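You operate a simulated robot arm through the tools that you are given. There is no shell and no other tool. Be economical: measure what you need, move in short steps, check, and stop when the job is done.

Carry out the task below with a simulated two-armed robot. There is one attempt and no reset: what you move stays moved.

TASK
The mist is damping the cream folder. Stop it and put the folder away.
Fine: folder in the top wooden drawer, drawer shut. Where these are worked on the way, their far stop is far enough and under half their travel is too little: top wooden drawer.
Where things are to end (x, y in the base frame): cream folder within 60 mm of [730, -640].

Only the result counts: the job must be done as asked and must still hold three seconds after the hand-in. Knocking over, shifting, dropping, spilling or breaking anything else fails it.

THE ROBOT
Two 7-joint arms with two-finger parallel grippers on one trunk, on a base that drives. Base frame: it is fixed to the floor where the robot stands at the start and does not move with it; the origin is under the middle of the robot, x ahead of it, y to its left, z up. Units: mm, degrees, N and s.
The left shoulder is at the start at [30, 119, 1060], the right one opposite. With the tool pointing down near the work surface each hand reaches from about 280 to 680 mm from the robot's upright axis, wherever it stands, measured 20 degrees to its own side. Places, roughly: inside of the top wooden drawer [700, -600, 700]; lamp button of the diffuser [600, -100, 900]; mist button of the diffuser [600, -200, 900]; top wooden drawer [700, -600, 800]. Payload 3.43 kg a hand.
The tool frame of a hand sits at the grasp point between the pads (the TCP): z along the fingers, y along the line on which they close. The tips reach 30 mm beyond it. The gripper opens to 94 mm. The fingers are 28 mm wide and 10 mm thick; the gripper's body (50 by 96 mm) begins 55 mm behind the TCP.
Orientation is that of the tool frame in the base frame, as a unit quaternion [x, y, z, w]. With the fingers straight down and closing along the base's y, the tool's x points along the base's -x, its y along +y and its z along -z.

THE INTERFACE
- The arms move only by the tool apply_moves. It takes "left_deltas", "right_deltas" or both (then of equal length, played together; a hand with none holds still); each is a list of rows, each a list of 7 numbers: the turn, a rotation vector about the tool's x, y, z in degrees, then the shift along the tool's x, y, z in m, then the opening, from 0 (shut) to 1 (fully open). In form: [[rx, ry, rz, dx, dy, dz, fingers], ...]. A call has 1 to 20 rows; each row is the pose to reach, as a shift and turn from the pose commanded when the call began, along the tool's axes at that moment. Each row takes 0.2 s and may step no farther than 50 mm and 8.6 degrees from the row before; otherwise, or with a gripper value out of range, the whole call is refused. Where a pose cannot be reached the arm comes as near as it can. A force on the tool above 90 N (or 10 N above the force at the start of the call, whichever is more), or a blocked arm, ends the call early, and 0.2 s more pass. Each finger travels about 72 mm/s and halts on what it meets, pressing with about 22 N; the grip force reading is that of the motor and also rises with nothing between the fingers. The clock runs only during rows and for 0.2 s after the last one: add rows that repeat a pose to give the fingers time. The reply holds the time, the measured pose of the TCP, the force on the tool along the base axes, the opening and the grip force, in the units named above and with some noise, with the torque about the TCP (base axes, N m) and any sound that the robot's microphone picked up.
- Cameras (640 x 400 px; columns grow to the right, rows downward): "scene" is now at [26.5, -36.4, 1751.3]; the picture's right is [-0.53, -0.85, 0.00], its down [-0.73, 0.46, -0.50] and it looks along [0.43, -0.27, -0.86] (base axes); focal length 274 px, centre (320, 200). "left" rides on the left gripper at [76, -14, -102] in its tool frame; the picture's right is [0.18, 0.98, 0.00], its down [-0.75, 0.14, -0.64] and it looks along [-0.63, 0.12, 0.77] (tool axes); focal length 243 px, centre (320, 200). "right" rides on the right gripper at [76, 14, -102] in its tool frame; the picture's right is [-0.18, 0.98, 0.00], its down [-0.75, -0.14, -0.64] and it looks along [-0.63, -0.12, 0.77] (tool axes); focal length 243 px, centre (320, 200). There is no depth. A picture from a camera that has moved, and an enlarged one, comes with that camera's place and axes in the base frame and with its lens.
- grab_frame(camera): a new picture of that camera. The clock stands still meanwhile.
- raise_lower(by): slides the trunk up (or, below 0, down) by that many mm; the arms and the scene camera ride with it, the base frame stays. It gives what a move gives, with no picture.
- drive_base(legs): drives the robot by 1 to 6 legs, each [ahead, turn to the left] in mm and degrees, along the robot's own axes; the way and the turn of a leg run together, so that a leg with both is an arc; at most 1500 mm and 180 degrees a leg. The arms and the cameras ride along, it lands a little off, and it stops where it bumps. It gives what a move gives.
- aim_head(pan, tilt): turns the head with the scene camera to pan (to the left, within 143 degrees either way) and tilt (down, from -29 to 69), counted from straight ahead of the robot. It gives what a move gives.
- zoom(camera, box): a new picture of the part [left, top, right, bottom] of that camera's present view, enlarged. The clock stands still meanwhile.
- close_job(): hands the job in; it is judged then, once.

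Work in short steps. Places have to be worked out from the pictures, the camera data and where the tool is seen: move nearer, look again, correct. Check each grasp and each placing, and mend what went wrong. You have 120 turns and 88 pictures in all, those below and enlarged ones among them. Open the grippers and draw the arms clear of the work before you hand the job in, unless the task says otherwise; then end with one line.

The tools are called after ">>>" by a JSON object that holds its "op" and its "data". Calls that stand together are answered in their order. apply_moves: Moves the arms, as the interface text tells. Its arguments: {"type":"object","properties":{"left_deltas":{"type":"array","items":{"type":"array","items":{"type":"number"}}},"right_deltas":{"type":"array","items":{"type":"array","items":{"type":"number"}}}},"required":[]} The other tools are called the same way: raise_lower (by) slides the trunk up or down; drive_base (legs) drives the base; aim_head (pan, tilt) turns the head that bears the scene camera; grab_frame (camera) takes a picture; zoom (camera, box) takes an enlarged picture of a part of a camera's view; close_job () hands the job in.

At the start:

```text
time_s: 0.0
left_ee_pos: [429.2, -18.2, 1302.8]
left_tcp_rot: [0.0, 1.0, 0.0, 0.001]
left_wrist_force: [0.0, -0.5, 0.0]
left_moment: [-0.04, -0.01, -0.02]
left_opening: 94.0
left_gripper_force: 0.1
right_ee_pos: [239.9, -356.8, 1296.6]
right_tcp_rot: [0.0, 1.0, 0.0, -0.001]
right_wrist_force: [0.0, -0.1, -0.3]
right_moment: [0.0, 0.02, 0.0]
right_opening: 94.4
right_gripper_force: 0.0
trunk travel left (down, up): [-325.0, 85.0]
robot x, y, heading: [1.2, 0.2, -0.0]
head pan, tilt: [-31.8, 59.8]
```

scene: 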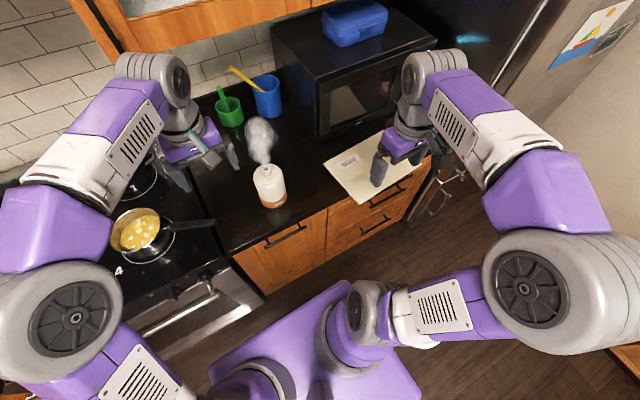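
right: 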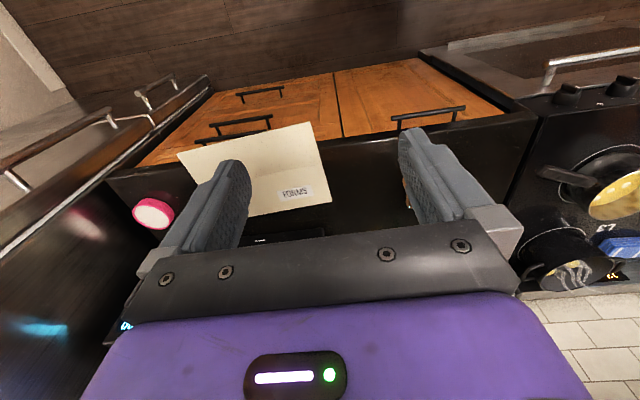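
left: 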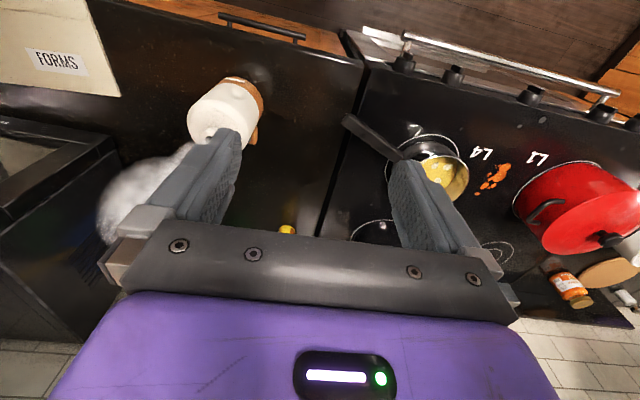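

The diffuser sits near [555, -165] and the folder near [500, -520] on the counter. I'll look closer at both before moving.

>>> {"op": "zoom", "data": {"camera": "scene", "box": [220, 120, 320, 220]}}

>>> {"op": "zoom", "data": {"camera": "scene", "box": [220, 110, 480, 290]}}

>>> {"op": "zoom", "data": {"camera": "left", "box": [80, 50, 300, 220]}}

```text
4.00 times, centred on (270, 170) of scene
camera zoom: at [26.5, -36.4, 1751.3], right [-0.53, -0.85, 0.0], down [-0.73, 0.46, -0.5], along [0.43, -0.27, -0.86], focal length 1096 px, centre (520, 320)
```

zoom: 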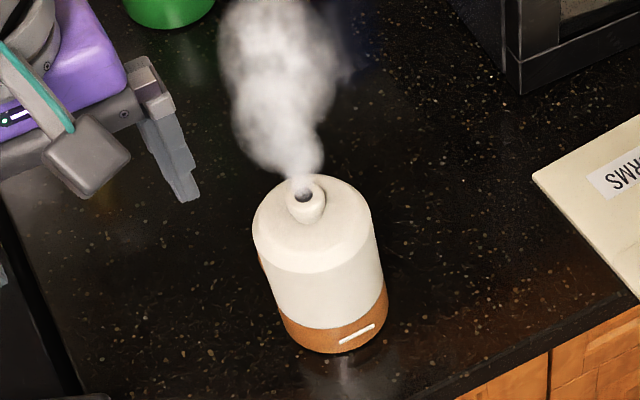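

```text
2.22 times, centred on (350, 200) of scene
camera zoom: at [26.5, -36.4, 1751.3], right [-0.53, -0.85, 0.0], down [-0.73, 0.46, -0.5], along [0.43, -0.27, -0.86], focal length 609 px, centre (253, 200)
```

zoom: 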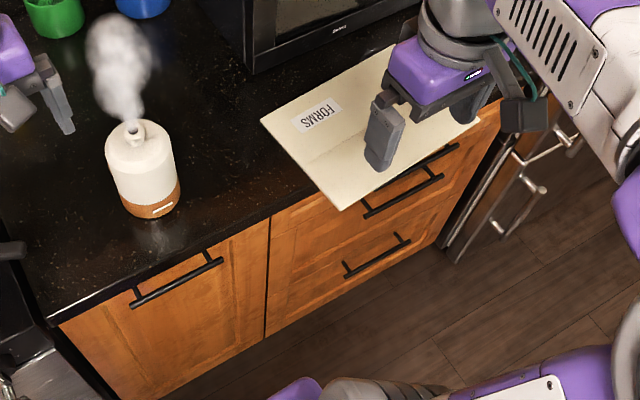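

```text
2.35 times, centred on (190, 135) of left
camera zoom: at [353.5, -31.8, 1405.9], right [-0.18, 0.98, 0.0], down [0.75, 0.14, 0.64], along [0.63, 0.12, -0.77], focal length 571 px, centre (626, 353)
```

zoom: 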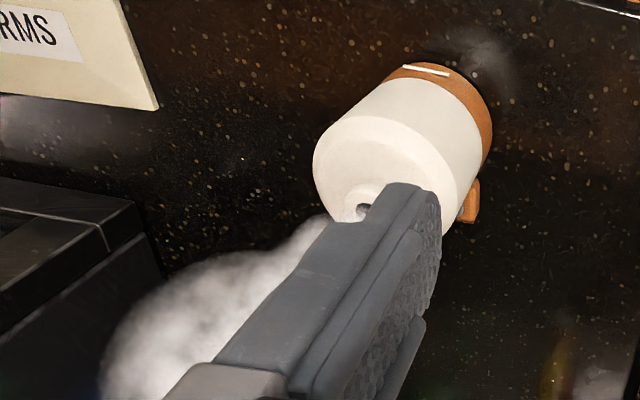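

The nozzle triangulates to about [544, -165, 1073] and the counter top to z≈898. I saw one wooden button on the +y/far side, so the mist button should be on the -y side. I'll bring the right hand around with its camera turned toward +y to see that side.

>>> {"op": "apply_moves", "data": {"right_deltas": [[0, 0, -7.5, -0.027, 0.002, 0.018, 0.5], [0, 0, -15, -0.053, 0.004, 0.036, 0.2], [0, 0, -22.5, -0.08, 0.006, 0.054, 0], [0, 0, -30, -0.107, 0.009, 0.072, 0], [0, 0, -37.5, -0.133, 0.011, 0.09, 0], [0, 0, -45, -0.16, 0.013, 0.108, 0], [0, 0, -52.5, -0.187, 0.015, 0.126, 0], [0, 0, -60, -0.213, 0.018, 0.144, 0], [0, 0, -67.5, -0.24, 0.02, 0.162, 0], [0, 0, -75, -0.267, 0.022, 0.18, 0], [0, 0, -82.5, -0.293, 0.025, 0.2, 0], [0, 0, -90, -0.32, 0.027, 0.217, 0]]}}

>>> {"op": "grab_frame", "data": {"camera": "right"}}

>>> {"op": "grab_frame", "data": {"camera": "scene"}}

```text
time_s: 2.6
left_ee_pos: [430.4, -16.3, 1303.4]
left_tcp_rot: [0.0, 1.0, 0.0, 0.0]
left_wrist_force: [0.0, 0.3, 1.1]
left_moment: [-0.01, -0.01, 0.01]
left_opening: 93.9
left_gripper_force: 0.1
right_ee_pos: [560.9, -329.8, 1078.2]
right_tcp_rot: [0.707, -0.707, 0.0, 0.0]
right_wrist_force: [0.0, 0.1, -0.2]
right_moment: [-0.02, -0.03, 0.01]
right_opening: 0.2
right_gripper_force: 22.2
trunk travel left (down, up): [-325.0, 85.0]
robot x, y, heading: [-2.2, -1.0, 0.1]
head pan, tilt: [-31.8, 59.8]
```

```text
81 pictures are left
camera right: at [545.8, -405.8, 1181.5], right [-0.98, 0.18, 0.0], down [0.14, 0.75, 0.64], along [0.12, 0.63, -0.77], focal length 243 px, centre (320, 200)
```

right: 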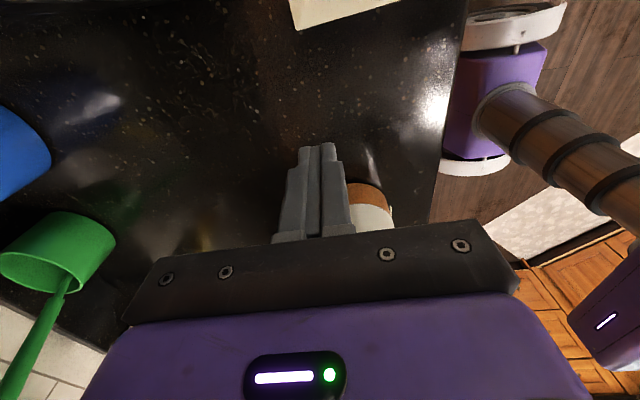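

```text
80 pictures are left
camera scene: at [27.9, -36.5, 1751.3], right [-0.53, -0.85, 0.0], down [-0.73, 0.46, -0.5], along [0.43, -0.27, -0.86], focal length 274 px, centre (320, 200)
```

scene: 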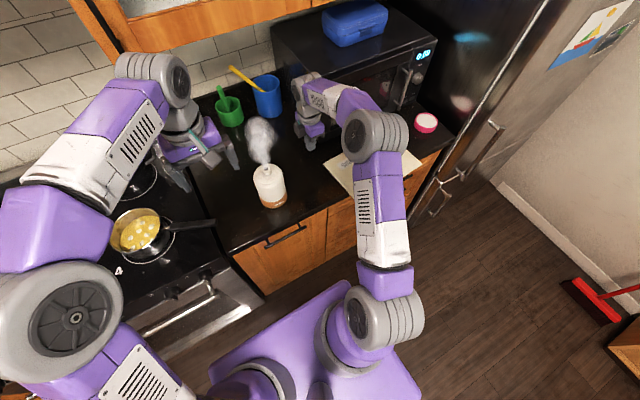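

The fingers hide the diffuser in this pose. I'll flip the hand's yaw so the camera ends up above once the fingers tilt toward +y, which also suits the press.

>>> {"op": "apply_moves", "data": {"right_deltas": [[0, 0, 8.5, 0.005, 0.006, -0.004, 0], [0, 0, 17, 0.01, 0.012, -0.008, 0], [0, 0, 25.5, 0.015, 0.018, -0.012, 0], [0, 0, 34, 0.02, 0.024, -0.016, 0], [0, 0, 42.5, 0.025, 0.03, -0.02, 0], [0, 0, 51, 0.03, 0.036, -0.024, 0], [0, 0, 59.5, 0.035, 0.042, -0.028, 0], [0, 0, 68, 0.04, 0.048, -0.032, 0], [0, 0, 76.5, 0.045, 0.054, -0.036, 0], [0, 0, 85, 0.05, 0.06, -0.04, 0], [0, 0, 93.5, 0.05, 0.06, -0.04, 0], [0, 0, 102, 0.05, 0.06, -0.04, 0], [0, 0, 110.5, 0.05, 0.06, -0.04, 0], [0, 0, 119, 0.05, 0.06, -0.04, 0], [0, 0, 127.5, 0.05, 0.06, -0.04, 0], [0, 0, 136, 0.05, 0.06, -0.04, 0], [0, 0, 144.5, 0.05, 0.06, -0.04, 0], [0, 0, 153, 0.05, 0.06, -0.04, 0], [0, 0, 161.5, 0.05, 0.06, -0.04, 0], [0, 0, 170, 0.05, 0.06, -0.04, 0]]}}

```text
time_s: 6.8
left_ee_pos: [429.3, -18.3, 1304.2]
left_tcp_rot: [0.0, 1.0, 0.0, 0.0]
left_wrist_force: [0.3, -0.7, -0.1]
left_moment: [0.04, 0.04, 0.03]
left_opening: 94.1
left_gripper_force: 0.1
right_ee_pos: [500.8, -380.7, 1120.2]
right_tcp_rot: [0.644, 0.765, 0.001, 0.0]
right_wrist_force: [0.5, -0.7, 0.6]
right_moment: [0.0, -0.03, -0.01]
right_opening: 0.1
right_gripper_force: 21.8
trunk travel left (down, up): [-325.0, 85.0]
robot x, y, heading: [-3.1, 3.9, 0.1]
head pan, tilt: [-31.8, 59.8]
```

Yaw flip worked: tool x now points about +y. Next I'll tilt the fingers up toward +y by 60° and look.

>>> {"op": "apply_moves", "data": {"right_deltas": [[0, 7.5, 0, 0, 0.005, 0.005, 0], [0, 15, 0, 0, 0.01, 0.01, 0], [0, 22.5, 0, 0, 0.015, 0.015, 0], [0, 30, 0, 0, 0.02, 0.02, 0], [0, 37.5, 0, 0, 0.025, 0.025, 0], [0, 45, 0, 0, 0.03, 0.03, 0], [0, 52.5, 0, 0, 0.035, 0.035, 0], [0, 60, 0, 0, 0.04, 0.04, 0]]}}

>>> {"op": "grab_frame", "data": {"camera": "right"}}

```text
time_s: 8.6
left_ee_pos: [427.9, -21.2, 1304.3]
left_tcp_rot: [0.001, 1.0, 0.001, 0.001]
left_wrist_force: [-1.8, -0.1, 0.4]
left_moment: [0.05, -0.07, 0.05]
left_opening: 93.9
left_gripper_force: 0.1
right_ee_pos: [509.8, -400.2, 1101.2]
right_tcp_rot: [0.617, 0.655, 0.3, -0.318]
right_wrist_force: [0.4, -0.2, -1.5]
right_moment: [0.02, 0.03, 0.0]
right_opening: 0.1
right_gripper_force: 22.1
right hand out of reach, approached as far as the arm can: row 7, 8
trunk travel left (down, up): [-325.0, 85.0]
robot x, y, heading: [3.3, -5.3, -0.2]
head pan, tilt: [-31.8, 59.8]
```

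```text
79 pictures are left
camera right: at [525.2, -432.6, 1226.5], right [0.99, -0.06, -0.14], down [-0.08, -0.98, -0.2], along [-0.13, 0.2, -0.97], focal length 243 px, centre (320, 200)
```

right: 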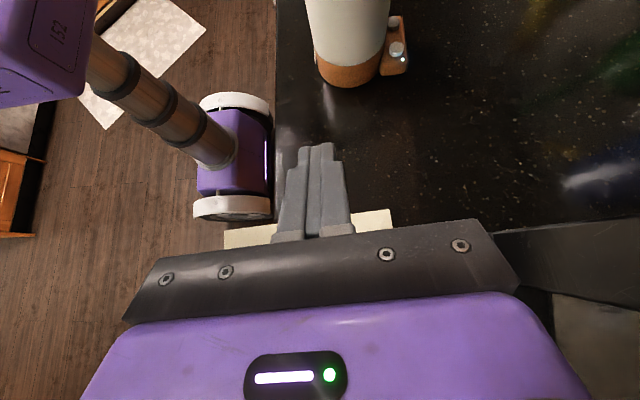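

There's a small tab on the far (+x) side of the base with buttons on it. Zooming in on it.

>>> {"op": "zoom", "data": {"camera": "right", "box": [300, 0, 430, 100]}}

>>> {"op": "zoom", "data": {"camera": "right", "box": [370, 5, 420, 85]}}

```text
4.00 times, centred on (365, 50) of right
camera zoom: at [525.2, -432.6, 1226.5], right [0.99, -0.06, -0.14], down [-0.08, -0.98, -0.2], along [-0.13, 0.2, -0.97], focal length 970 px, centre (140, 800)
```

zoom: 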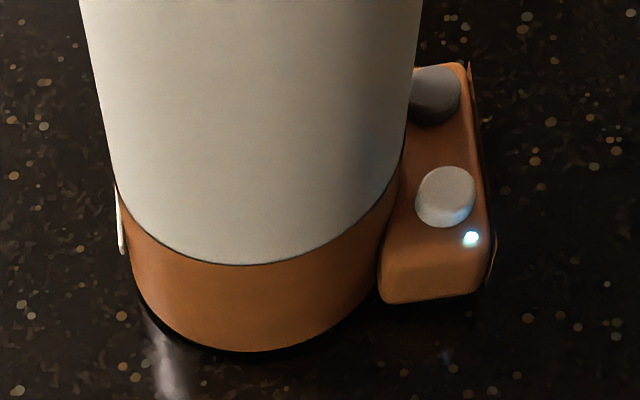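

```text
5.00 times, centred on (395, 45) of right
camera zoom: at [525.2, -432.6, 1226.5], right [0.99, -0.06, -0.14], down [-0.08, -0.98, -0.2], along [-0.13, 0.2, -0.97], focal length 1213 px, centre (-55, 975)
```

zoom: 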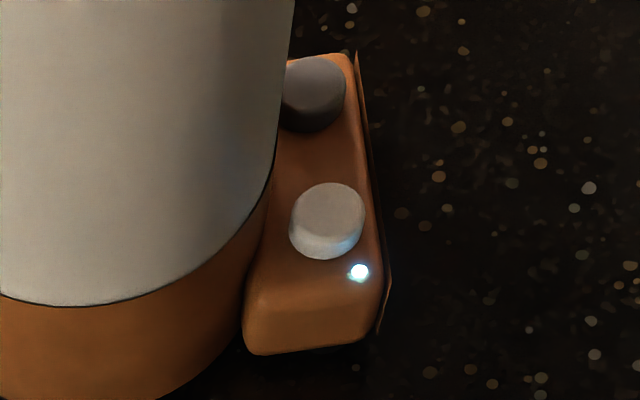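

The tab has a light-grey button (-y side, with a lit LED), which is mist, and a dark one (+y side), which is lamp. Both press downward, and mist is near [603, -165, ~930]. I'll bring the leaning hand closer from the -y side to get a second bearing.

>>> {"op": "apply_moves", "data": {"right_deltas": [[-2.2, -2.5, 1.2, 0.006, 0.02, 0.026, 0], [-4.4, -5, 2.5, 0.012, 0.04, 0.051, 0], [-6.5, -7.5, 3.7, 0.018, 0.06, 0.077, 0], [-8.7, -10, 5, 0.024, 0.079, 0.102, 0], [-8.7, -10, 5, 0.024, 0.079, 0.102, 0]]}}

>>> {"op": "grab_frame", "data": {"camera": "right"}}

```text
time_s: 9.8
left_ee_pos: [428.4, -18.6, 1303.3]
left_tcp_rot: [0.0, 1.0, 0.001, 0.001]
left_wrist_force: [0.2, -0.2, 0.9]
left_moment: [0.01, 0.01, 0.0]
left_opening: 93.9
left_gripper_force: 0.0
right_ee_pos: [584.5, -299.2, 1054.8]
right_tcp_rot: [0.692, 0.627, 0.279, -0.223]
right_wrist_force: [-0.5, 0.5, 0.1]
right_moment: [-0.07, -0.03, 0.0]
right_opening: 0.0
right_gripper_force: 22.0
trunk travel left (down, up): [-325.0, 85.0]
robot x, y, heading: [-0.7, -1.0, -0.1]
head pan, tilt: [-31.8, 59.8]
```

```text
76 pictures are left
camera right: at [591.3, -311.2, 1184.5], right [0.97, -0.25, -0.08], down [-0.25, -0.97, -0.03], along [-0.07, 0.05, -1.0], focal length 243 px, centre (320, 200)
```

right: 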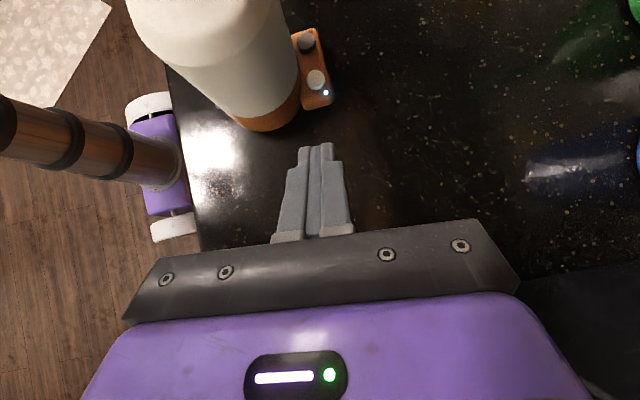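

Triangulation puts the mist button at about [600, -176, 942]. The diffuser axis is near [541, -148] with r≈48. I'll yaw the hand so its body stays clear of the diffuser, and move in closer.

>>> {"op": "apply_moves", "data": {"right_deltas": [[4.2, 0.3, -4.7, 0.005, 0.004, 0.025, 0], [8.5, 0.5, -9.4, 0.01, 0.008, 0.05, 0], [12.7, 0.8, -14.1, 0.015, 0.012, 0.0745, 0], [12.7, 0.8, -14.1, 0.015, 0.012, 0.0745, 0]]}}

>>> {"op": "grab_frame", "data": {"camera": "right"}}

```text
time_s: 10.8
left_ee_pos: [428.3, -18.3, 1303.2]
left_tcp_rot: [0.0, 1.0, 0.0, 0.0]
left_wrist_force: [-0.5, 0.5, -0.4]
left_moment: [-0.01, 0.0, 0.01]
left_opening: 93.9
left_gripper_force: 0.0
right_ee_pos: [592.6, -237.2, 1013.1]
right_tcp_rot: [0.579, 0.733, 0.237, -0.266]
right_wrist_force: [0.0, -0.2, -0.6]
right_moment: [0.01, 0.03, 0.04]
right_opening: 0.0
right_gripper_force: 21.8
right hand out of reach, approached as far as the arm can: row 3, 4
trunk travel left (down, up): [-325.0, 85.0]
robot x, y, heading: [-2.8, -0.3, 0.1]
head pan, tilt: [-31.8, 59.8]
```

```text
75 pictures are left
camera right: at [605.0, -245.7, 1141.9], right [0.99, 0.08, -0.08], down [0.08, -1.0, -0.03], along [-0.09, 0.02, -1.0], focal length 243 px, centre (320, 200)
```

right: 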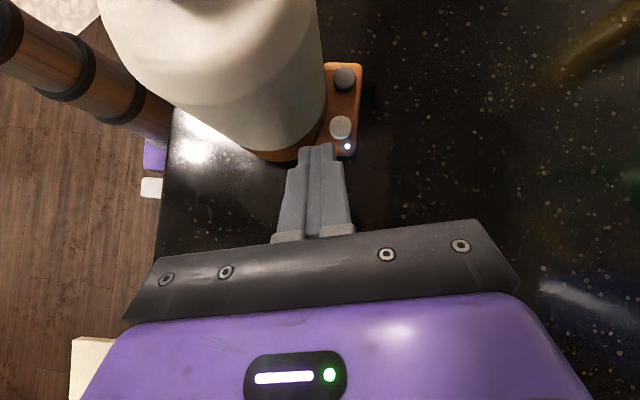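

The button is confirmed near [599, -179, 942], and the right arm is at its reach limit. I'll drive the base 70 mm forward, which has clear space ahead of both hands.

>>> {"op": "drive_base", "data": {"legs": [[70, 0]]}}

```text
time_s: 11.8
left_ee_pos: [498.6, -16.9, 1303.8]
left_tcp_rot: [0.0, 1.0, 0.0, -0.001]
left_wrist_force: [0.5, 0.5, -0.6]
left_moment: [-0.01, 0.04, 0.01]
left_opening: 94.0
left_gripper_force: 0.1
right_ee_pos: [664.9, -236.1, 1012.9]
right_tcp_rot: [0.58, 0.733, 0.238, -0.266]
right_wrist_force: [0.2, 0.3, -0.4]
right_moment: [0.0, 0.01, -0.02]
right_opening: 0.0
right_gripper_force: 22.3
trunk travel left (down, up): [-325.0, 85.0]
robot x, y, heading: [70.0, 1.4, -0.1]
head pan, tilt: [-31.8, 59.8]
```

Base moved fine. I'll bring the fingertips just above the mist button.

>>> {"op": "apply_moves", "data": {"right_deltas": [[0, 0, 0, 0.0104, -0.0166, 0.0164, 0], [0, 0, 0, 0.0208, -0.0332, 0.0328, 0], [0, 0, 0, 0.0312, -0.0498, 0.0491, 0], [0, 0, 0, 0.0312, -0.0498, 0.0491, 0]]}}

>>> {"op": "zoom", "data": {"camera": "right", "box": [240, 60, 440, 260]}}

>>> {"op": "zoom", "data": {"camera": "left", "box": [0, 0, 320, 200]}}

```text
time_s: 12.8
left_ee_pos: [497.7, -18.9, 1303.3]
left_tcp_rot: [0.0, 1.0, 0.0, 0.0]
left_wrist_force: [1.0, 0.9, 0.0]
left_moment: [0.02, 0.0, 0.04]
left_opening: 93.9
left_gripper_force: 0.0
right_ee_pos: [605.0, -192.0, 995.0]
right_tcp_rot: [0.578, 0.733, 0.237, -0.267]
right_wrist_force: [0.0, -0.5, 0.1]
right_moment: [0.01, 0.01, 0.01]
right_opening: 0.0
right_gripper_force: 21.9
trunk travel left (down, up): [-325.0, 85.0]
robot x, y, heading: [68.0, -3.1, -0.1]
head pan, tilt: [-31.8, 59.8]
```

```text
2.00 times, centred on (340, 160) of right
camera zoom: at [613.9, -201.3, 1123.7], right [0.99, 0.08, -0.08], down [0.08, -1.0, -0.03], along [-0.09, 0.02, -1.0], focal length 485 px, centre (280, 280)
```

zoom: 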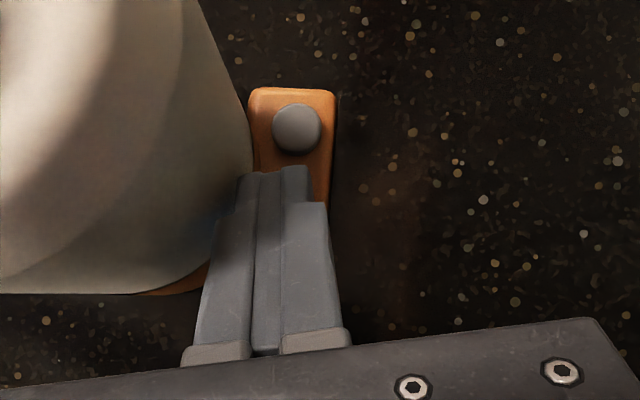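

```text
2.00 times, centred on (160, 100) of left
camera zoom: at [422.9, -31.8, 1405.8], right [-0.18, 0.98, 0.0], down [0.75, 0.14, 0.64], along [0.63, 0.12, -0.77], focal length 485 px, centre (640, 400)
```

zoom: 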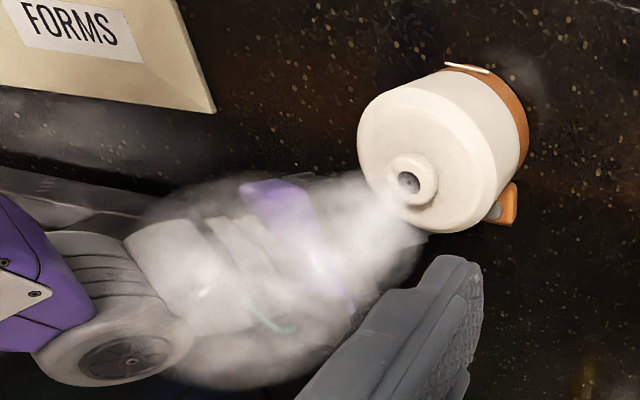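

The fingertips are lined up in x with the mist button, and the dark lamp button is clear beyond them. Now I'll lower slowly.

>>> {"op": "apply_moves", "data": {"right_deltas": [[0, 0, 0, -0.0045, 0.0002, 0.0095, 0], [0, 0, 0, -0.0091, -0.0001, 0.0147, 0], [0, 0, 0, -0.0111, -0.0002, 0.0169, 0], [0, 0, 0, -0.0124, -0.0003, 0.0184, 0]]}}

```text
time_s: 13.8
left_ee_pos: [497.0, -17.7, 1304.9]
left_tcp_rot: [0.001, 1.0, 0.0, 0.0]
left_wrist_force: [-0.1, 0.2, 0.1]
left_moment: [-0.03, -0.01, 0.0]
left_opening: 94.0
left_gripper_force: 0.1
right_ee_pos: [604.2, -189.5, 973.8]
right_tcp_rot: [0.579, 0.733, 0.238, -0.266]
right_wrist_force: [0.0, -0.7, 1.6]
right_moment: [0.01, 0.0, 0.04]
right_opening: 0.0
right_gripper_force: 21.6
trunk travel left (down, up): [-325.0, 85.0]
robot x, y, heading: [73.9, 1.2, 0.5]
head pan, tilt: [-31.8, 59.8]
heard: click
```

A click came at contact z≈942. I'll lift off and check whether the mist stops.

>>> {"op": "apply_moves", "data": {"right_deltas": [[0, 0, 0, 0.0266, 0.0016, -0.03, 0], [0, 0, 0, 0.02, -0.005, -0.07, 0], [0, 0, 0, 0.01, 0.0, -0.11, 0], [0, 0, 0, 0.01, 0.0, -0.11, 0], [0, 0, 0, 0.01, 0.0, -0.11, 0], [0, 0, 0, 0.01, 0.0, -0.11, 0]]}}

>>> {"op": "zoom", "data": {"camera": "right", "box": [220, 0, 440, 180]}}

>>> {"op": "zoom", "data": {"camera": "left", "box": [0, 0, 320, 200]}}

```text
time_s: 15.2
left_ee_pos: [496.9, -18.7, 1304.6]
left_tcp_rot: [-0.001, 1.0, 0.0, 0.0]
left_wrist_force: [-0.1, -0.3, -0.5]
left_moment: [0.0, 0.01, 0.01]
left_opening: 93.8
left_gripper_force: 0.1
right_ee_pos: [614.2, -256.0, 1063.0]
right_tcp_rot: [0.579, 0.733, 0.237, -0.266]
right_wrist_force: [0.0, 0.1, 0.2]
right_moment: [-0.01, -0.02, 0.02]
right_opening: 0.2
right_gripper_force: 21.8
trunk travel left (down, up): [-325.0, 85.0]
robot x, y, heading: [67.5, -1.5, 0.0]
head pan, tilt: [-31.8, 59.8]
```

```text
2.22 times, centred on (330, 90) of right
camera zoom: at [624.2, -264.7, 1192.3], right [0.99, 0.08, -0.08], down [0.08, -1.0, -0.03], along [-0.09, 0.02, -1.0], focal length 539 px, centre (298, 444)
```

zoom: 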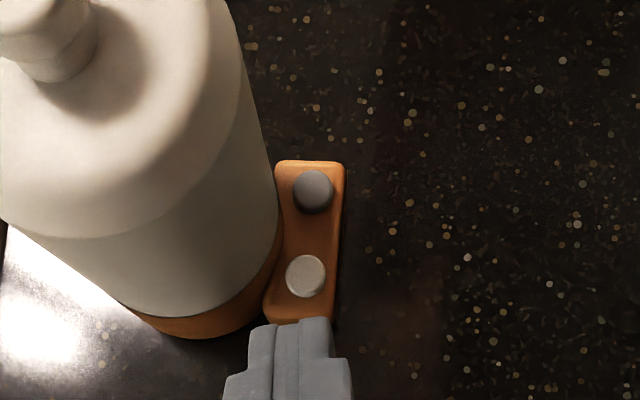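

```text
2.00 times, centred on (160, 100) of left
camera zoom: at [422.3, -31.5, 1406.0], right [-0.18, 0.98, 0.0], down [0.75, 0.14, 0.64], along [0.63, 0.12, -0.77], focal length 485 px, centre (640, 400)
```

zoom: 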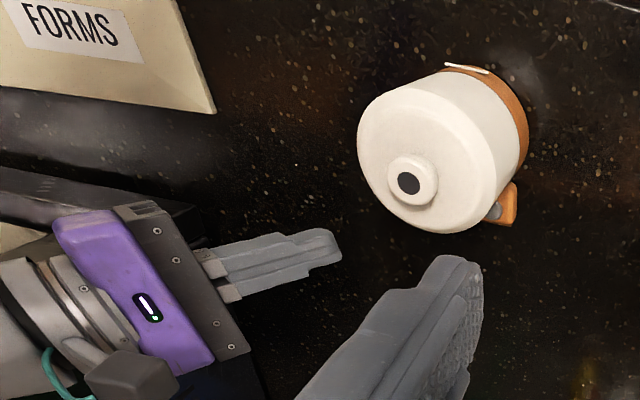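

The mist is off: the LED is out and there's no vapour. Next I'll retract the right hand and survey the drawers.

>>> {"op": "apply_moves", "data": {"right_deltas": [[0, -5.2, 0, 0.01, -0.033, -0.025, 0], [0, -10.4, 0, 0.02, -0.066, -0.05, 0], [0, -15.6, 0, 0.03, -0.099, -0.075, 0], [0, -20.8, 0, 0.04, -0.132, -0.1, 0], [0, -26, 0, 0.05, -0.165, -0.125, 0], [0, -31.2, 0, 0.06, -0.198, -0.15, 0], [0, -36.4, 0, 0.07, -0.231, -0.175, 0], [0, -41.6, 0, 0.079, -0.264, -0.199, 0]]}}

>>> {"op": "drive_base", "data": {"legs": [[-270, 0]]}}

>>> {"op": "aim_head", "data": {"pan": -50, "tilt": 50}}

>>> {"op": "grab_frame", "data": {"camera": "scene"}}

```text
time_s: 17.0
left_ee_pos: [496.5, -17.0, 1303.9]
left_tcp_rot: [0.001, 1.0, 0.0, 0.002]
left_wrist_force: [0.2, 0.7, 0.0]
left_moment: [-0.02, -0.01, 0.02]
left_opening: 94.0
left_gripper_force: 0.1
right_ee_pos: [365.3, -386.0, 1251.3]
right_tcp_rot: [0.625, 0.78, 0.016, 0.012]
right_wrist_force: [0.2, -0.5, 0.1]
right_moment: [0.02, -0.04, 0.01]
right_opening: 0.2
right_gripper_force: 22.5
trunk travel left (down, up): [-325.0, 85.0]
robot x, y, heading: [63.9, -0.7, -0.3]
head pan, tilt: [-31.8, 59.8]
```

```text
time_s: 18.9
left_ee_pos: [232.7, -17.6, 1304.2]
left_tcp_rot: [-0.002, 1.0, 0.0, 0.0]
left_wrist_force: [-0.5, -1.0, 0.3]
left_moment: [0.03, 0.01, -0.02]
left_opening: 94.0
left_gripper_force: 0.0
right_ee_pos: [103.7, -385.5, 1250.9]
right_tcp_rot: [0.625, 0.78, 0.016, 0.012]
right_wrist_force: [0.2, -0.3, 0.5]
right_moment: [-0.01, -0.01, -0.02]
right_opening: 0.0
right_gripper_force: 22.1
trunk travel left (down, up): [-325.0, 85.0]
robot x, y, heading: [-194.2, 0.1, -0.0]
head pan, tilt: [-31.8, 59.8]
```

```text
time_s: 19.7
left_ee_pos: [235.2, -16.3, 1303.2]
left_tcp_rot: [-0.002, 1.0, 0.001, 0.0]
left_wrist_force: [-0.4, -0.3, -0.2]
left_moment: [0.02, 0.02, -0.01]
left_opening: 94.1
left_gripper_force: 0.1
right_ee_pos: [105.0, -385.9, 1250.4]
right_tcp_rot: [0.625, 0.781, 0.016, 0.01]
right_wrist_force: [0.4, -0.1, -1.3]
right_moment: [0.0, -0.02, 0.01]
right_opening: 0.2
right_gripper_force: 21.4
trunk travel left (down, up): [-325.0, 85.0]
robot x, y, heading: [-198.1, -2.6, -0.2]
head pan, tilt: [-50.0, 50.0]
```

```text
70 pictures are left
camera scene: at [-175.2, -60.4, 1763.6], right [-0.76, -0.65, 0.0], down [-0.5, 0.59, -0.64], along [0.41, -0.49, -0.77], focal length 274 px, centre (320, 200)
```

scene: 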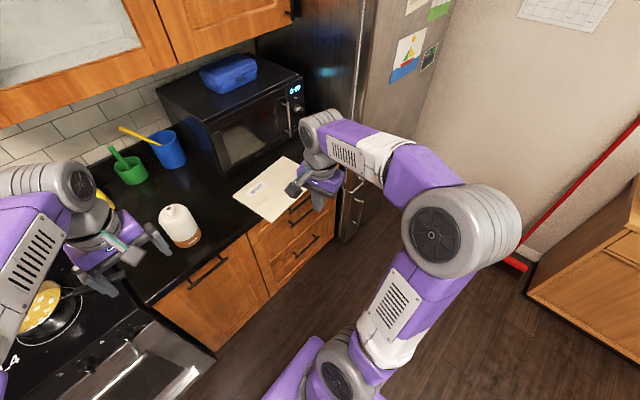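

Zooming in on the drawer fronts.

>>> {"op": "zoom", "data": {"camera": "scene", "box": [140, 150, 380, 360]}}

>>> {"op": "grab_frame", "data": {"camera": "right"}}

```text
1.90 times, centred on (260, 255) of scene
camera zoom: at [-175.2, -60.4, 1763.6], right [-0.76, -0.65, 0.0], down [-0.5, 0.59, -0.64], along [0.41, -0.49, -0.77], focal length 522 px, centre (434, 95)
```

zoom: 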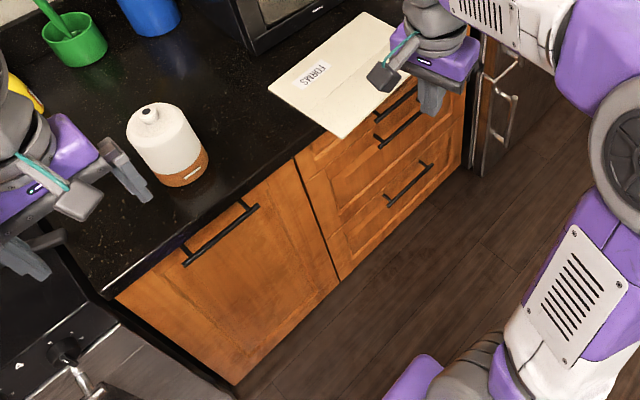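

```text
68 pictures are left
camera right: at [97.1, -309.0, 1355.5], right [1.0, 0.04, 0.04], down [0.0, -0.77, 0.63], along [0.05, -0.63, -0.77], focal length 243 px, centre (320, 200)
```

right: 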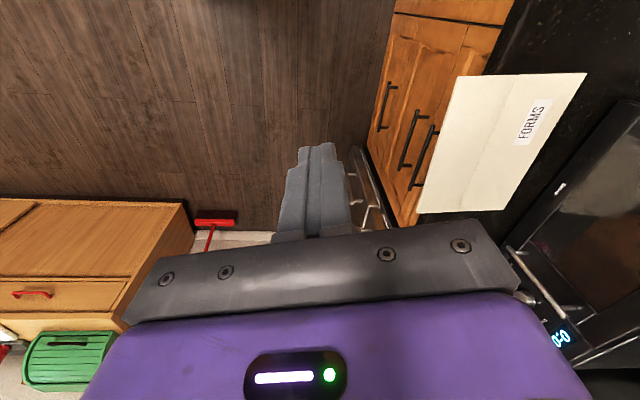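

The right cabinet has three drawers spanning roughly y -320 to -925, with the face at x≈404. The top handle is near [370, -610, 830], under the folder's overhang. I'll drive so the right shoulder faces the drawer.

>>> {"op": "drive_base", "data": {"legs": [[-80, 0], [0, -90], [500, 0], [0, 90]]}}

>>> {"op": "aim_head", "data": {"pan": -10, "tilt": 45}}

>>> {"op": "grab_frame", "data": {"camera": "scene"}}

```text
time_s: 31.0
left_ee_pos: [150.4, -518.1, 1304.1]
left_tcp_rot: [0.002, 1.0, 0.0, 0.0]
left_wrist_force: [0.1, 0.3, 0.9]
left_moment: [-0.01, 0.0, 0.0]
left_opening: 94.0
left_gripper_force: 0.1
right_ee_pos: [15.9, -884.1, 1250.2]
right_tcp_rot: [0.628, 0.778, 0.016, 0.012]
right_wrist_force: [-0.7, 0.5, 0.1]
right_moment: [0.0, -0.03, 0.0]
right_opening: 0.0
right_gripper_force: 22.0
trunk travel left (down, up): [-325.0, 85.0]
robot x, y, heading: [-276.9, -496.5, -0.7]
head pan, tilt: [-50.0, 50.0]
```

```text
time_s: 32.0
left_ee_pos: [151.6, -516.6, 1303.4]
left_tcp_rot: [0.003, 1.0, 0.0, 0.0]
left_wrist_force: [0.1, -0.6, -0.3]
left_moment: [0.0, 0.02, 0.02]
left_opening: 94.1
left_gripper_force: 0.0
right_ee_pos: [17.0, -883.6, 1251.0]
right_tcp_rot: [0.628, 0.778, 0.016, 0.011]
right_wrist_force: [-0.5, -0.7, -0.8]
right_moment: [0.0, 0.0, 0.05]
right_opening: 0.1
right_gripper_force: 22.1
trunk travel left (down, up): [-325.0, 85.0]
robot x, y, heading: [-281.0, -497.0, -0.2]
head pan, tilt: [-10.0, 45.0]
```

```text
67 pictures are left
camera scene: at [-229.3, -512.3, 1770.5], right [-0.18, -0.98, 0.0], down [-0.7, 0.13, -0.71], along [0.7, -0.13, -0.71], focal length 274 px, centre (320, 200)
```

scene: 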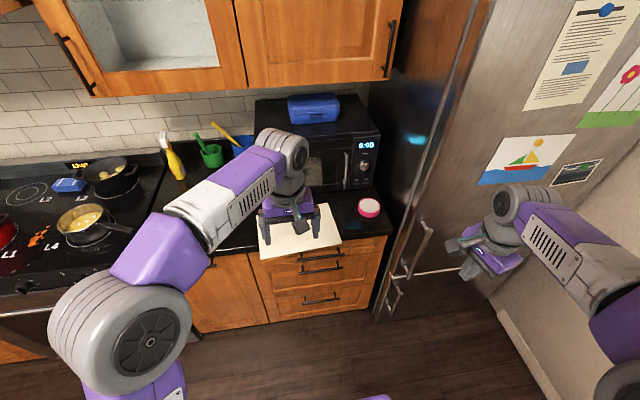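

>>> {"op": "zoom", "data": {"camera": "scene", "box": [240, 190, 400, 330]}}

```text
2.86 times, centred on (320, 260) of scene
camera zoom: at [-229.3, -512.3, 1770.5], right [-0.18, -0.98, 0.0], down [-0.7, 0.13, -0.71], along [0.7, -0.13, -0.71], focal length 782 px, centre (320, 29)
```

zoom: 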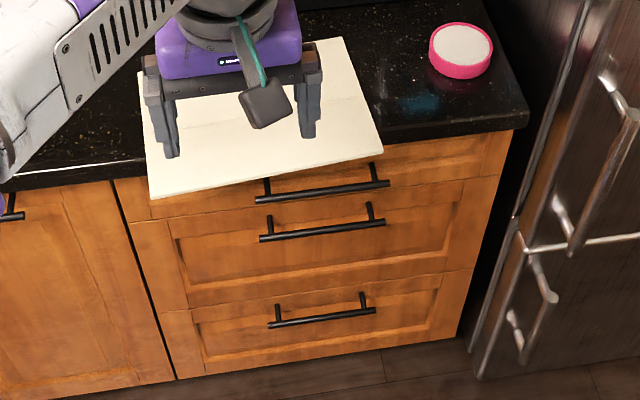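

The handle bar is at about y -536..-721, z≈832, x≈380, and the cabinet is skewed about 3°. Folder corners are about [364,-400], [383,-712], [603,-702] and [577,-398]. I'll turn the right hand so the fingers point +x and close vertically, in front of the handle.

>>> {"op": "apply_moves", "data": {"right_deltas": [[-8.18, 0, 0, 0.0173, 0.0162, 0.0319, 0.2], [-16.36, 0, 0, 0.0346, 0.0324, 0.0638, 0.5], [-24.5, 0, 0, 0.0519, 0.0486, 0.0957, 0.5], [-32.7, 0, 0, 0.0692, 0.0648, 0.1276, 0.5], [-40.9, 0, 0, 0.0865, 0.081, 0.1595, 0.5], [-49.1, 0, 0, 0.1038, 0.0972, 0.1914, 0.5], [-57.3, 0, 0, 0.1211, 0.1134, 0.2233, 0.5], [-65.4, 0, 0, 0.1384, 0.1296, 0.2552, 0.5], [-73.6, 0, 0, 0.1557, 0.1458, 0.2871, 0.5], [-81.8, 0, 0, 0.173, 0.162, 0.319, 0.5], [-90, 0, 0, 0.19, 0.178, 0.351, 0.5]]}}

>>> {"op": "grab_frame", "data": {"camera": "right"}}

>>> {"op": "grab_frame", "data": {"camera": "scene"}}

```text
time_s: 34.4
left_ee_pos: [148.6, -517.2, 1303.9]
left_tcp_rot: [0.003, 1.0, 0.0, 0.0]
left_wrist_force: [-0.6, 0.3, -0.4]
left_moment: [0.02, 0.01, 0.03]
left_opening: 93.9
left_gripper_force: 0.0
right_ee_pos: [177.5, -683.8, 951.5]
right_tcp_rot: [0.436, 0.538, 0.562, 0.451]
right_wrist_force: [-0.2, -0.9, -0.1]
right_moment: [0.0, -0.01, 0.04]
right_opening: 46.9
right_gripper_force: 0.1
right hand out of reach, approached as far as the arm can: row 6, 7, 11
trunk travel left (down, up): [-325.0, 85.0]
robot x, y, heading: [-279.7, -497.0, -0.3]
head pan, tilt: [-10.0, 45.0]
```

```text
65 pictures are left
camera right: at [59.2, -630.0, 962.8], right [0.0, -0.19, 0.98], down [-0.46, -0.87, -0.17], along [0.89, -0.45, -0.09], focal length 243 px, centre (320, 200)
```

right: 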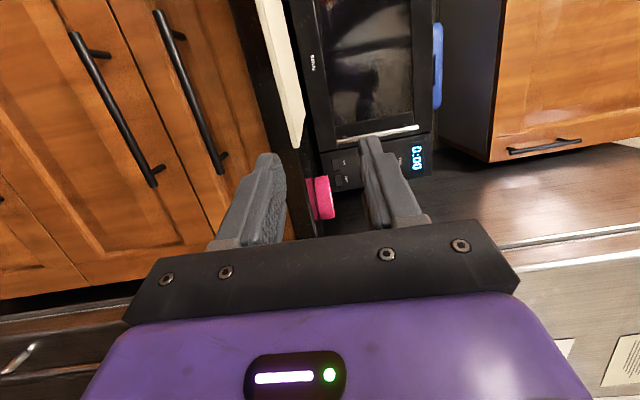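

```text
64 pictures are left
camera scene: at [-230.2, -513.1, 1770.6], right [-0.18, -0.98, 0.0], down [-0.7, 0.13, -0.71], along [0.7, -0.13, -0.71], focal length 274 px, centre (320, 200)
```

scene: 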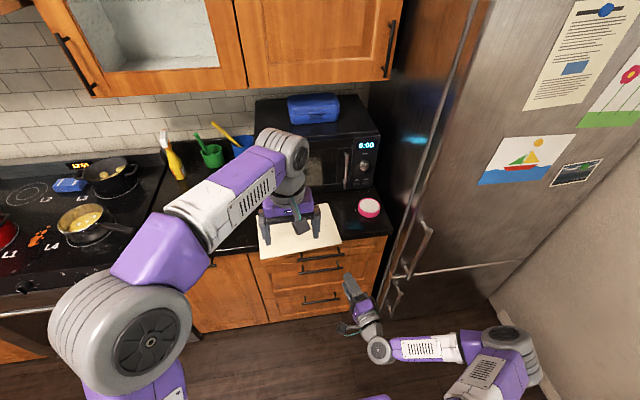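

The hand is now horizontal with the fingers vertical-closing. I'll lower the trunk and correct the yaw to align with the drawer, then look again from handle height.

>>> {"op": "raise_lower", "data": {"by": -120}}

>>> {"op": "apply_moves", "data": {"right_deltas": [[0, -7.5, 0, 0, 0, 0.015, 0.5], [0, -15, 0, 0.0, 0, 0.03, 0.5], [0, -15, 0, 0.0, 0, 0.03, 0.5]]}}

>>> {"op": "grab_frame", "data": {"camera": "right"}}

```text
time_s: 35.9
left_ee_pos: [149.9, -516.8, 1184.5]
left_tcp_rot: [0.004, 1.0, 0.0, 0.001]
left_wrist_force: [0.4, 0.1, -0.5]
left_moment: [0.01, 0.01, -0.01]
left_opening: 93.6
left_gripper_force: 0.1
right_ee_pos: [176.8, -682.2, 831.3]
right_tcp_rot: [0.436, 0.54, 0.562, 0.45]
right_wrist_force: [-0.3, 0.4, 0.7]
right_moment: [0.02, 0.02, -0.02]
right_opening: 47.1
right_gripper_force: 0.0
trunk travel left (down, up): [-205.0, 205.0]
robot x, y, heading: [-278.2, -497.5, -0.4]
head pan, tilt: [-10.0, 45.0]
```

```text
time_s: 36.7
left_ee_pos: [150.0, -517.8, 1184.4]
left_tcp_rot: [0.004, 1.0, 0.0, 0.0]
left_wrist_force: [-0.1, -0.4, 0.6]
left_moment: [-0.02, 0.0, 0.02]
left_opening: 94.1
left_gripper_force: 0.1
right_ee_pos: [212.0, -684.5, 848.4]
right_tcp_rot: [0.507, 0.476, 0.498, 0.518]
right_wrist_force: [-0.4, 0.5, 0.6]
right_moment: [-0.02, 0.0, 0.05]
right_opening: 47.0
right_gripper_force: 0.0
right hand out of reach, approached as far as the arm can: row 1, 2, 3
trunk travel left (down, up): [-205.0, 205.0]
robot x, y, heading: [-277.0, -497.8, -0.6]
head pan, tilt: [-10.0, 45.0]
```

```text
63 pictures are left
camera right: at [112.2, -603.4, 861.1], right [-0.04, -0.19, 0.98], down [-0.67, -0.72, -0.17], along [0.74, -0.67, -0.1], focal length 243 px, centre (320, 200)
```

right: 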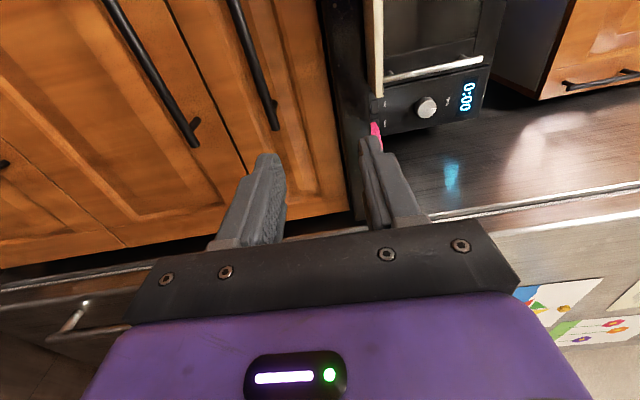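

Cross-checking both cameras puts the handle from [414, -537] to [403, -731] at z≈787, and the folder at z≈908. I'll lower the trunk another 60 mm and bring the hand in front of the handle centre.

>>> {"op": "raise_lower", "data": {"by": -60}}

>>> {"op": "apply_moves", "data": {"right_deltas": [[0, 0, 0, 0.019, -0.001, 0.03, 0.5], [0, 0, 0, 0.038, -0.002, 0.06, 0.5], [0, 0, 0, 0.057, -0.003, 0.095, 0.5], [0, 0, 0, 0.057, -0.003, 0.095, 0.5]]}}

>>> {"op": "grab_frame", "data": {"camera": "right"}}

```text
time_s: 37.7
left_ee_pos: [150.7, -517.3, 1122.5]
left_tcp_rot: [0.003, 1.0, 0.0, 0.0]
left_wrist_force: [0.3, -0.3, 0.4]
left_moment: [0.01, 0.01, 0.01]
left_opening: 94.0
left_gripper_force: 0.0
right_ee_pos: [211.6, -683.6, 787.6]
right_tcp_rot: [0.505, 0.476, 0.499, 0.518]
right_wrist_force: [-0.2, -0.7, 0.0]
right_moment: [0.0, 0.02, 0.01]
right_opening: 46.9
right_gripper_force: 0.1
trunk travel left (down, up): [-145.0, 265.0]
robot x, y, heading: [-278.5, -498.1, -0.5]
head pan, tilt: [-10.0, 45.0]
```

```text
time_s: 38.7
left_ee_pos: [150.4, -516.8, 1124.1]
left_tcp_rot: [0.003, 1.0, 0.0, 0.0]
left_wrist_force: [-0.4, 0.3, 0.0]
left_moment: [-0.03, 0.01, 0.02]
left_opening: 93.8
left_gripper_force: 0.1
right_ee_pos: [291.2, -671.5, 814.5]
right_tcp_rot: [0.506, 0.476, 0.499, 0.517]
right_wrist_force: [-0.2, 0.6, -0.5]
right_moment: [0.03, -0.02, 0.01]
right_opening: 46.9
right_gripper_force: 0.1
right hand out of reach, approached as far as the arm can: row 1, 2, 3, 4
trunk travel left (down, up): [-145.0, 265.0]
robot x, y, heading: [-272.1, -498.3, -0.5]
head pan, tilt: [-10.0, 45.0]
```

```text
62 pictures are left
camera right: at [190.5, -590.2, 827.2], right [-0.04, -0.19, 0.98], down [-0.67, -0.72, -0.17], along [0.74, -0.66, -0.1], focal length 243 px, centre (320, 200)
```

right: 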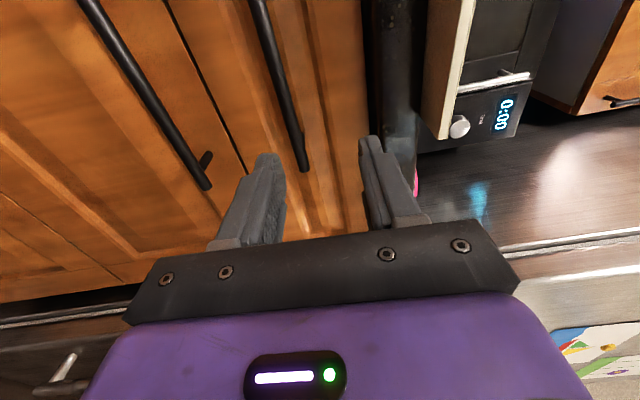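

The handle end re-measures at [403, -732, 790]. The hand is being forced high relative to the shoulder, so I'll lower the trunk by 100 and move with the hand raised.

>>> {"op": "raise_lower", "data": {"by": -100}}

>>> {"op": "apply_moves", "data": {"right_deltas": [[0, 0, 0, 0.013, 0.02, 0.015, 0.5], [0, 0, 0, 0.026, 0.045, 0.03, 0.5], [0, 0, 0, 0.04, 0.074, 0.045, 0.5], [0, 0, 0, 0.04, 0.074, 0.045, 0.5]]}}

```text
time_s: 40.1
left_ee_pos: [149.9, -516.9, 1024.6]
left_tcp_rot: [0.003, 1.0, 0.0, 0.001]
left_wrist_force: [-0.1, 0.7, -0.2]
left_moment: [-0.01, 0.01, -0.01]
left_opening: 94.0
left_gripper_force: 0.1
right_ee_pos: [290.4, -671.1, 714.1]
right_tcp_rot: [0.506, 0.478, 0.499, 0.517]
right_wrist_force: [0.1, 0.2, -0.3]
right_moment: [0.04, 0.03, 0.02]
right_opening: 47.0
right_gripper_force: 0.0
trunk travel left (down, up): [-45.0, 365.0]
robot x, y, heading: [-283.3, -497.5, -0.3]
head pan, tilt: [-10.0, 45.0]
```

```text
time_s: 41.1
left_ee_pos: [150.0, -517.1, 1023.3]
left_tcp_rot: [0.003, 1.0, 0.0, -0.001]
left_wrist_force: [-0.2, -0.8, 0.4]
left_moment: [0.0, 0.0, -0.01]
left_opening: 94.2
left_gripper_force: 0.1
right_ee_pos: [324.4, -651.2, 795.8]
right_tcp_rot: [0.506, 0.477, 0.5, 0.517]
right_wrist_force: [-0.3, 0.8, 0.0]
right_moment: [-0.03, -0.01, 0.02]
right_opening: 47.2
right_gripper_force: 0.2
right hand out of reach, approached as far as the arm can: row 1, 2, 3, 4
trunk travel left (down, up): [-45.0, 365.0]
robot x, y, heading: [-279.8, -494.7, -0.2]
head pan, tilt: [-10.0, 45.0]
```

The hand is level at [324, -651, 796], and y=-651 is still well within the handle span. I'll drop the trunk 6 mm and drive the base forward 65 to bring the fingers around the bar.

>>> {"op": "raise_lower", "data": {"by": -6}}

>>> {"op": "drive_base", "data": {"legs": [[62, 0]]}}

>>> {"op": "grab_frame", "data": {"camera": "right"}}

>>> {"op": "zoom", "data": {"camera": "scene", "box": [240, 190, 440, 370]}}

```text
time_s: 41.6
left_ee_pos: [150.0, -517.2, 1017.0]
left_tcp_rot: [0.004, 1.0, -0.001, 0.001]
left_wrist_force: [-0.7, 1.3, -0.4]
left_moment: [-0.01, 0.01, 0.01]
left_opening: 94.2
left_gripper_force: 0.1
right_ee_pos: [324.6, -650.3, 790.5]
right_tcp_rot: [0.506, 0.478, 0.5, 0.516]
right_wrist_force: [-0.3, 0.3, -0.3]
right_moment: [0.0, 0.0, 0.02]
right_opening: 47.1
right_gripper_force: 0.0
trunk travel left (down, up): [-39.0, 371.0]
robot x, y, heading: [-281.9, -495.4, -0.4]
head pan, tilt: [-10.0, 45.0]
```

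```text
time_s: 42.6
left_ee_pos: [212.4, -517.2, 1015.6]
left_tcp_rot: [0.003, 1.0, 0.0, 0.0]
left_wrist_force: [0.5, 0.1, -0.2]
left_moment: [-0.04, 0.0, 0.01]
left_opening: 93.8
left_gripper_force: 0.1
right_ee_pos: [387.6, -650.7, 790.0]
right_tcp_rot: [0.505, 0.479, 0.5, 0.515]
right_wrist_force: [0.1, -0.8, -0.1]
right_moment: [-0.02, 0.0, -0.01]
right_opening: 46.9
right_gripper_force: 0.0
trunk travel left (down, up): [-39.0, 371.0]
robot x, y, heading: [-215.4, -495.9, -0.5]
head pan, tilt: [-10.0, 45.0]
```

```text
61 pictures are left
camera right: at [287.3, -570.0, 802.6], right [-0.04, -0.19, 0.98], down [-0.67, -0.72, -0.17], along [0.74, -0.66, -0.1], focal length 243 px, centre (320, 200)
```

right: 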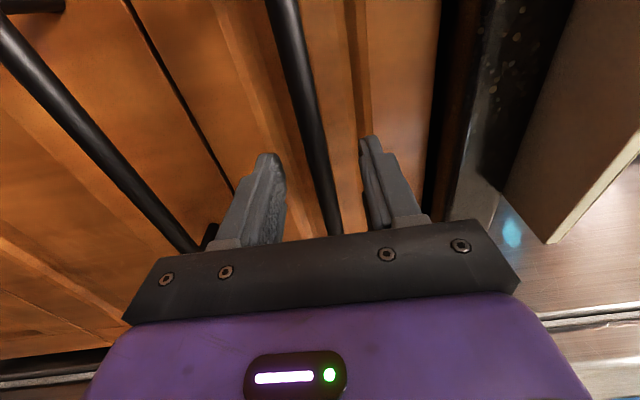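

```text
2.22 times, centred on (340, 280) of scene
camera zoom: at [-165.9, -512.6, 1484.5], right [-0.18, -0.98, 0.0], down [-0.7, 0.13, -0.71], along [0.69, -0.13, -0.71], focal length 609 px, centre (276, 22)
```

zoom: 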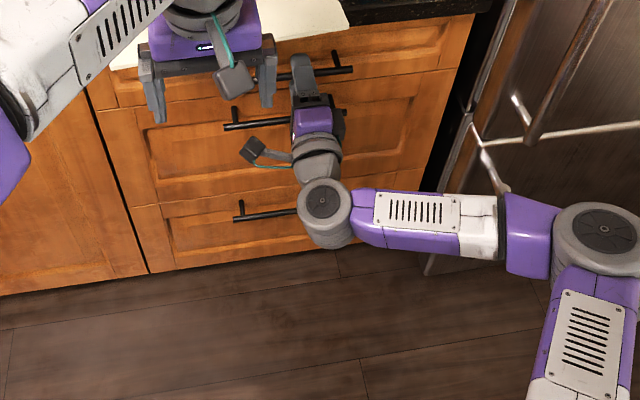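

The bar is between the fingers, about 19 mm past the TCP. I'll go 12 mm further, then close.

>>> {"op": "drive_base", "data": {"legs": [[12, 0]]}}

>>> {"op": "apply_moves", "data": {"right_deltas": [[0, 0, 0, 0, 0, 0, 0.3], [0, 0, 0, 0, 0, 0, 0.1], [0, 0, 0, 0, 0, 0, 0], [0, 0, 0, 0, 0, 0, 0], [0, 0, 0, 0, 0, 0, 0]]}}

```text
time_s: 43.3
left_ee_pos: [225.7, -517.8, 1016.8]
left_tcp_rot: [0.002, 1.0, 0.001, 0.001]
left_wrist_force: [0.7, 0.3, -1.0]
left_moment: [0.04, 0.04, 0.0]
left_opening: 93.9
left_gripper_force: 0.0
right_ee_pos: [398.8, -651.2, 789.8]
right_tcp_rot: [0.505, 0.479, 0.5, 0.516]
right_wrist_force: [-0.6, 0.8, -0.3]
right_moment: [-0.02, -0.03, -0.02]
right_opening: 47.1
right_gripper_force: 0.2
trunk travel left (down, up): [-39.0, 371.0]
robot x, y, heading: [-207.0, -498.6, -0.7]
head pan, tilt: [-10.0, 45.0]
```

```text
time_s: 44.5
left_ee_pos: [224.1, -517.3, 1017.2]
left_tcp_rot: [0.003, 1.0, 0.0, 0.0]
left_wrist_force: [-0.2, -0.3, -0.1]
left_moment: [0.03, 0.03, 0.01]
left_opening: 94.1
left_gripper_force: 0.1
right_ee_pos: [399.8, -650.8, 790.6]
right_tcp_rot: [0.505, 0.477, 0.5, 0.517]
right_wrist_force: [1.9, -0.7, 5.8]
right_moment: [-0.87, -0.02, 0.04]
right_opening: 16.1
right_gripper_force: 45.0
trunk travel left (down, up): [-39.0, 371.0]
robot x, y, heading: [-203.6, -499.4, -0.5]
head pan, tilt: [-10.0, 45.0]
```

The bar is gripped (16 mm, 45 N). I'll pull the drawer by driving the base back, starting with 150 mm.

>>> {"op": "drive_base", "data": {"legs": [[-150, 0]]}}

>>> {"op": "grab_frame", "data": {"camera": "scene"}}

```text
time_s: 45.9
left_ee_pos: [73.0, -514.6, 1016.7]
left_tcp_rot: [0.003, 1.0, -0.001, 0.0]
left_wrist_force: [0.6, 0.6, 0.0]
left_moment: [-0.02, -0.01, 0.03]
left_opening: 94.0
left_gripper_force: 0.0
right_ee_pos: [249.2, -646.4, 790.8]
right_tcp_rot: [0.504, 0.48, 0.501, 0.515]
right_wrist_force: [1.4, 12.2, 5.1]
right_moment: [-0.87, 0.05, 0.43]
right_opening: 16.1
right_gripper_force: 44.3
trunk travel left (down, up): [-39.0, 371.0]
robot x, y, heading: [-354.8, -495.5, -0.2]
head pan, tilt: [-10.0, 45.0]
```

```text
59 pictures are left
camera scene: at [-305.6, -510.1, 1484.6], right [-0.18, -0.98, 0.0], down [-0.7, 0.12, -0.71], along [0.7, -0.13, -0.71], focal length 274 px, centre (320, 200)
```

scene: 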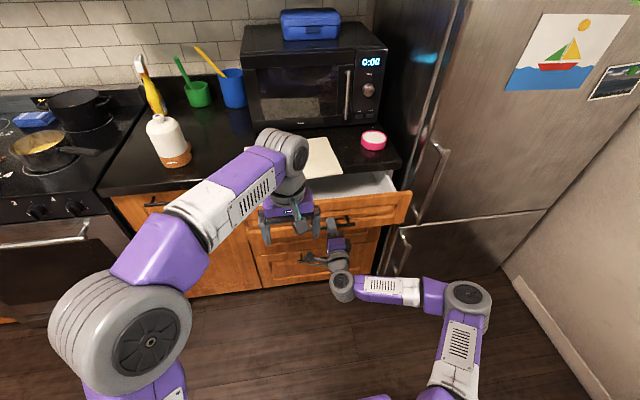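

The drawer is sliding out cleanly. I'll continue another 150 mm with a slight left turn to follow the skewed rail.

>>> {"op": "drive_base", "data": {"legs": [[-150, 1]]}}

```text
time_s: 47.3
left_ee_pos: [-71.8, -511.1, 1018.5]
left_tcp_rot: [-0.009, 1.0, 0.001, 0.0]
left_wrist_force: [0.3, 0.2, -1.2]
left_moment: [0.04, -0.03, -0.01]
left_opening: 94.0
left_gripper_force: 0.0
right_ee_pos: [105.8, -641.5, 791.0]
right_tcp_rot: [0.501, 0.481, 0.504, 0.514]
right_wrist_force: [0.1, -29.0, 7.8]
right_moment: [-1.02, 0.02, 0.36]
right_opening: 16.0
right_gripper_force: 45.1
trunk travel left (down, up): [-39.0, 371.0]
robot x, y, heading: [-500.2, -498.0, 0.7]
head pan, tilt: [-10.0, 45.0]
```

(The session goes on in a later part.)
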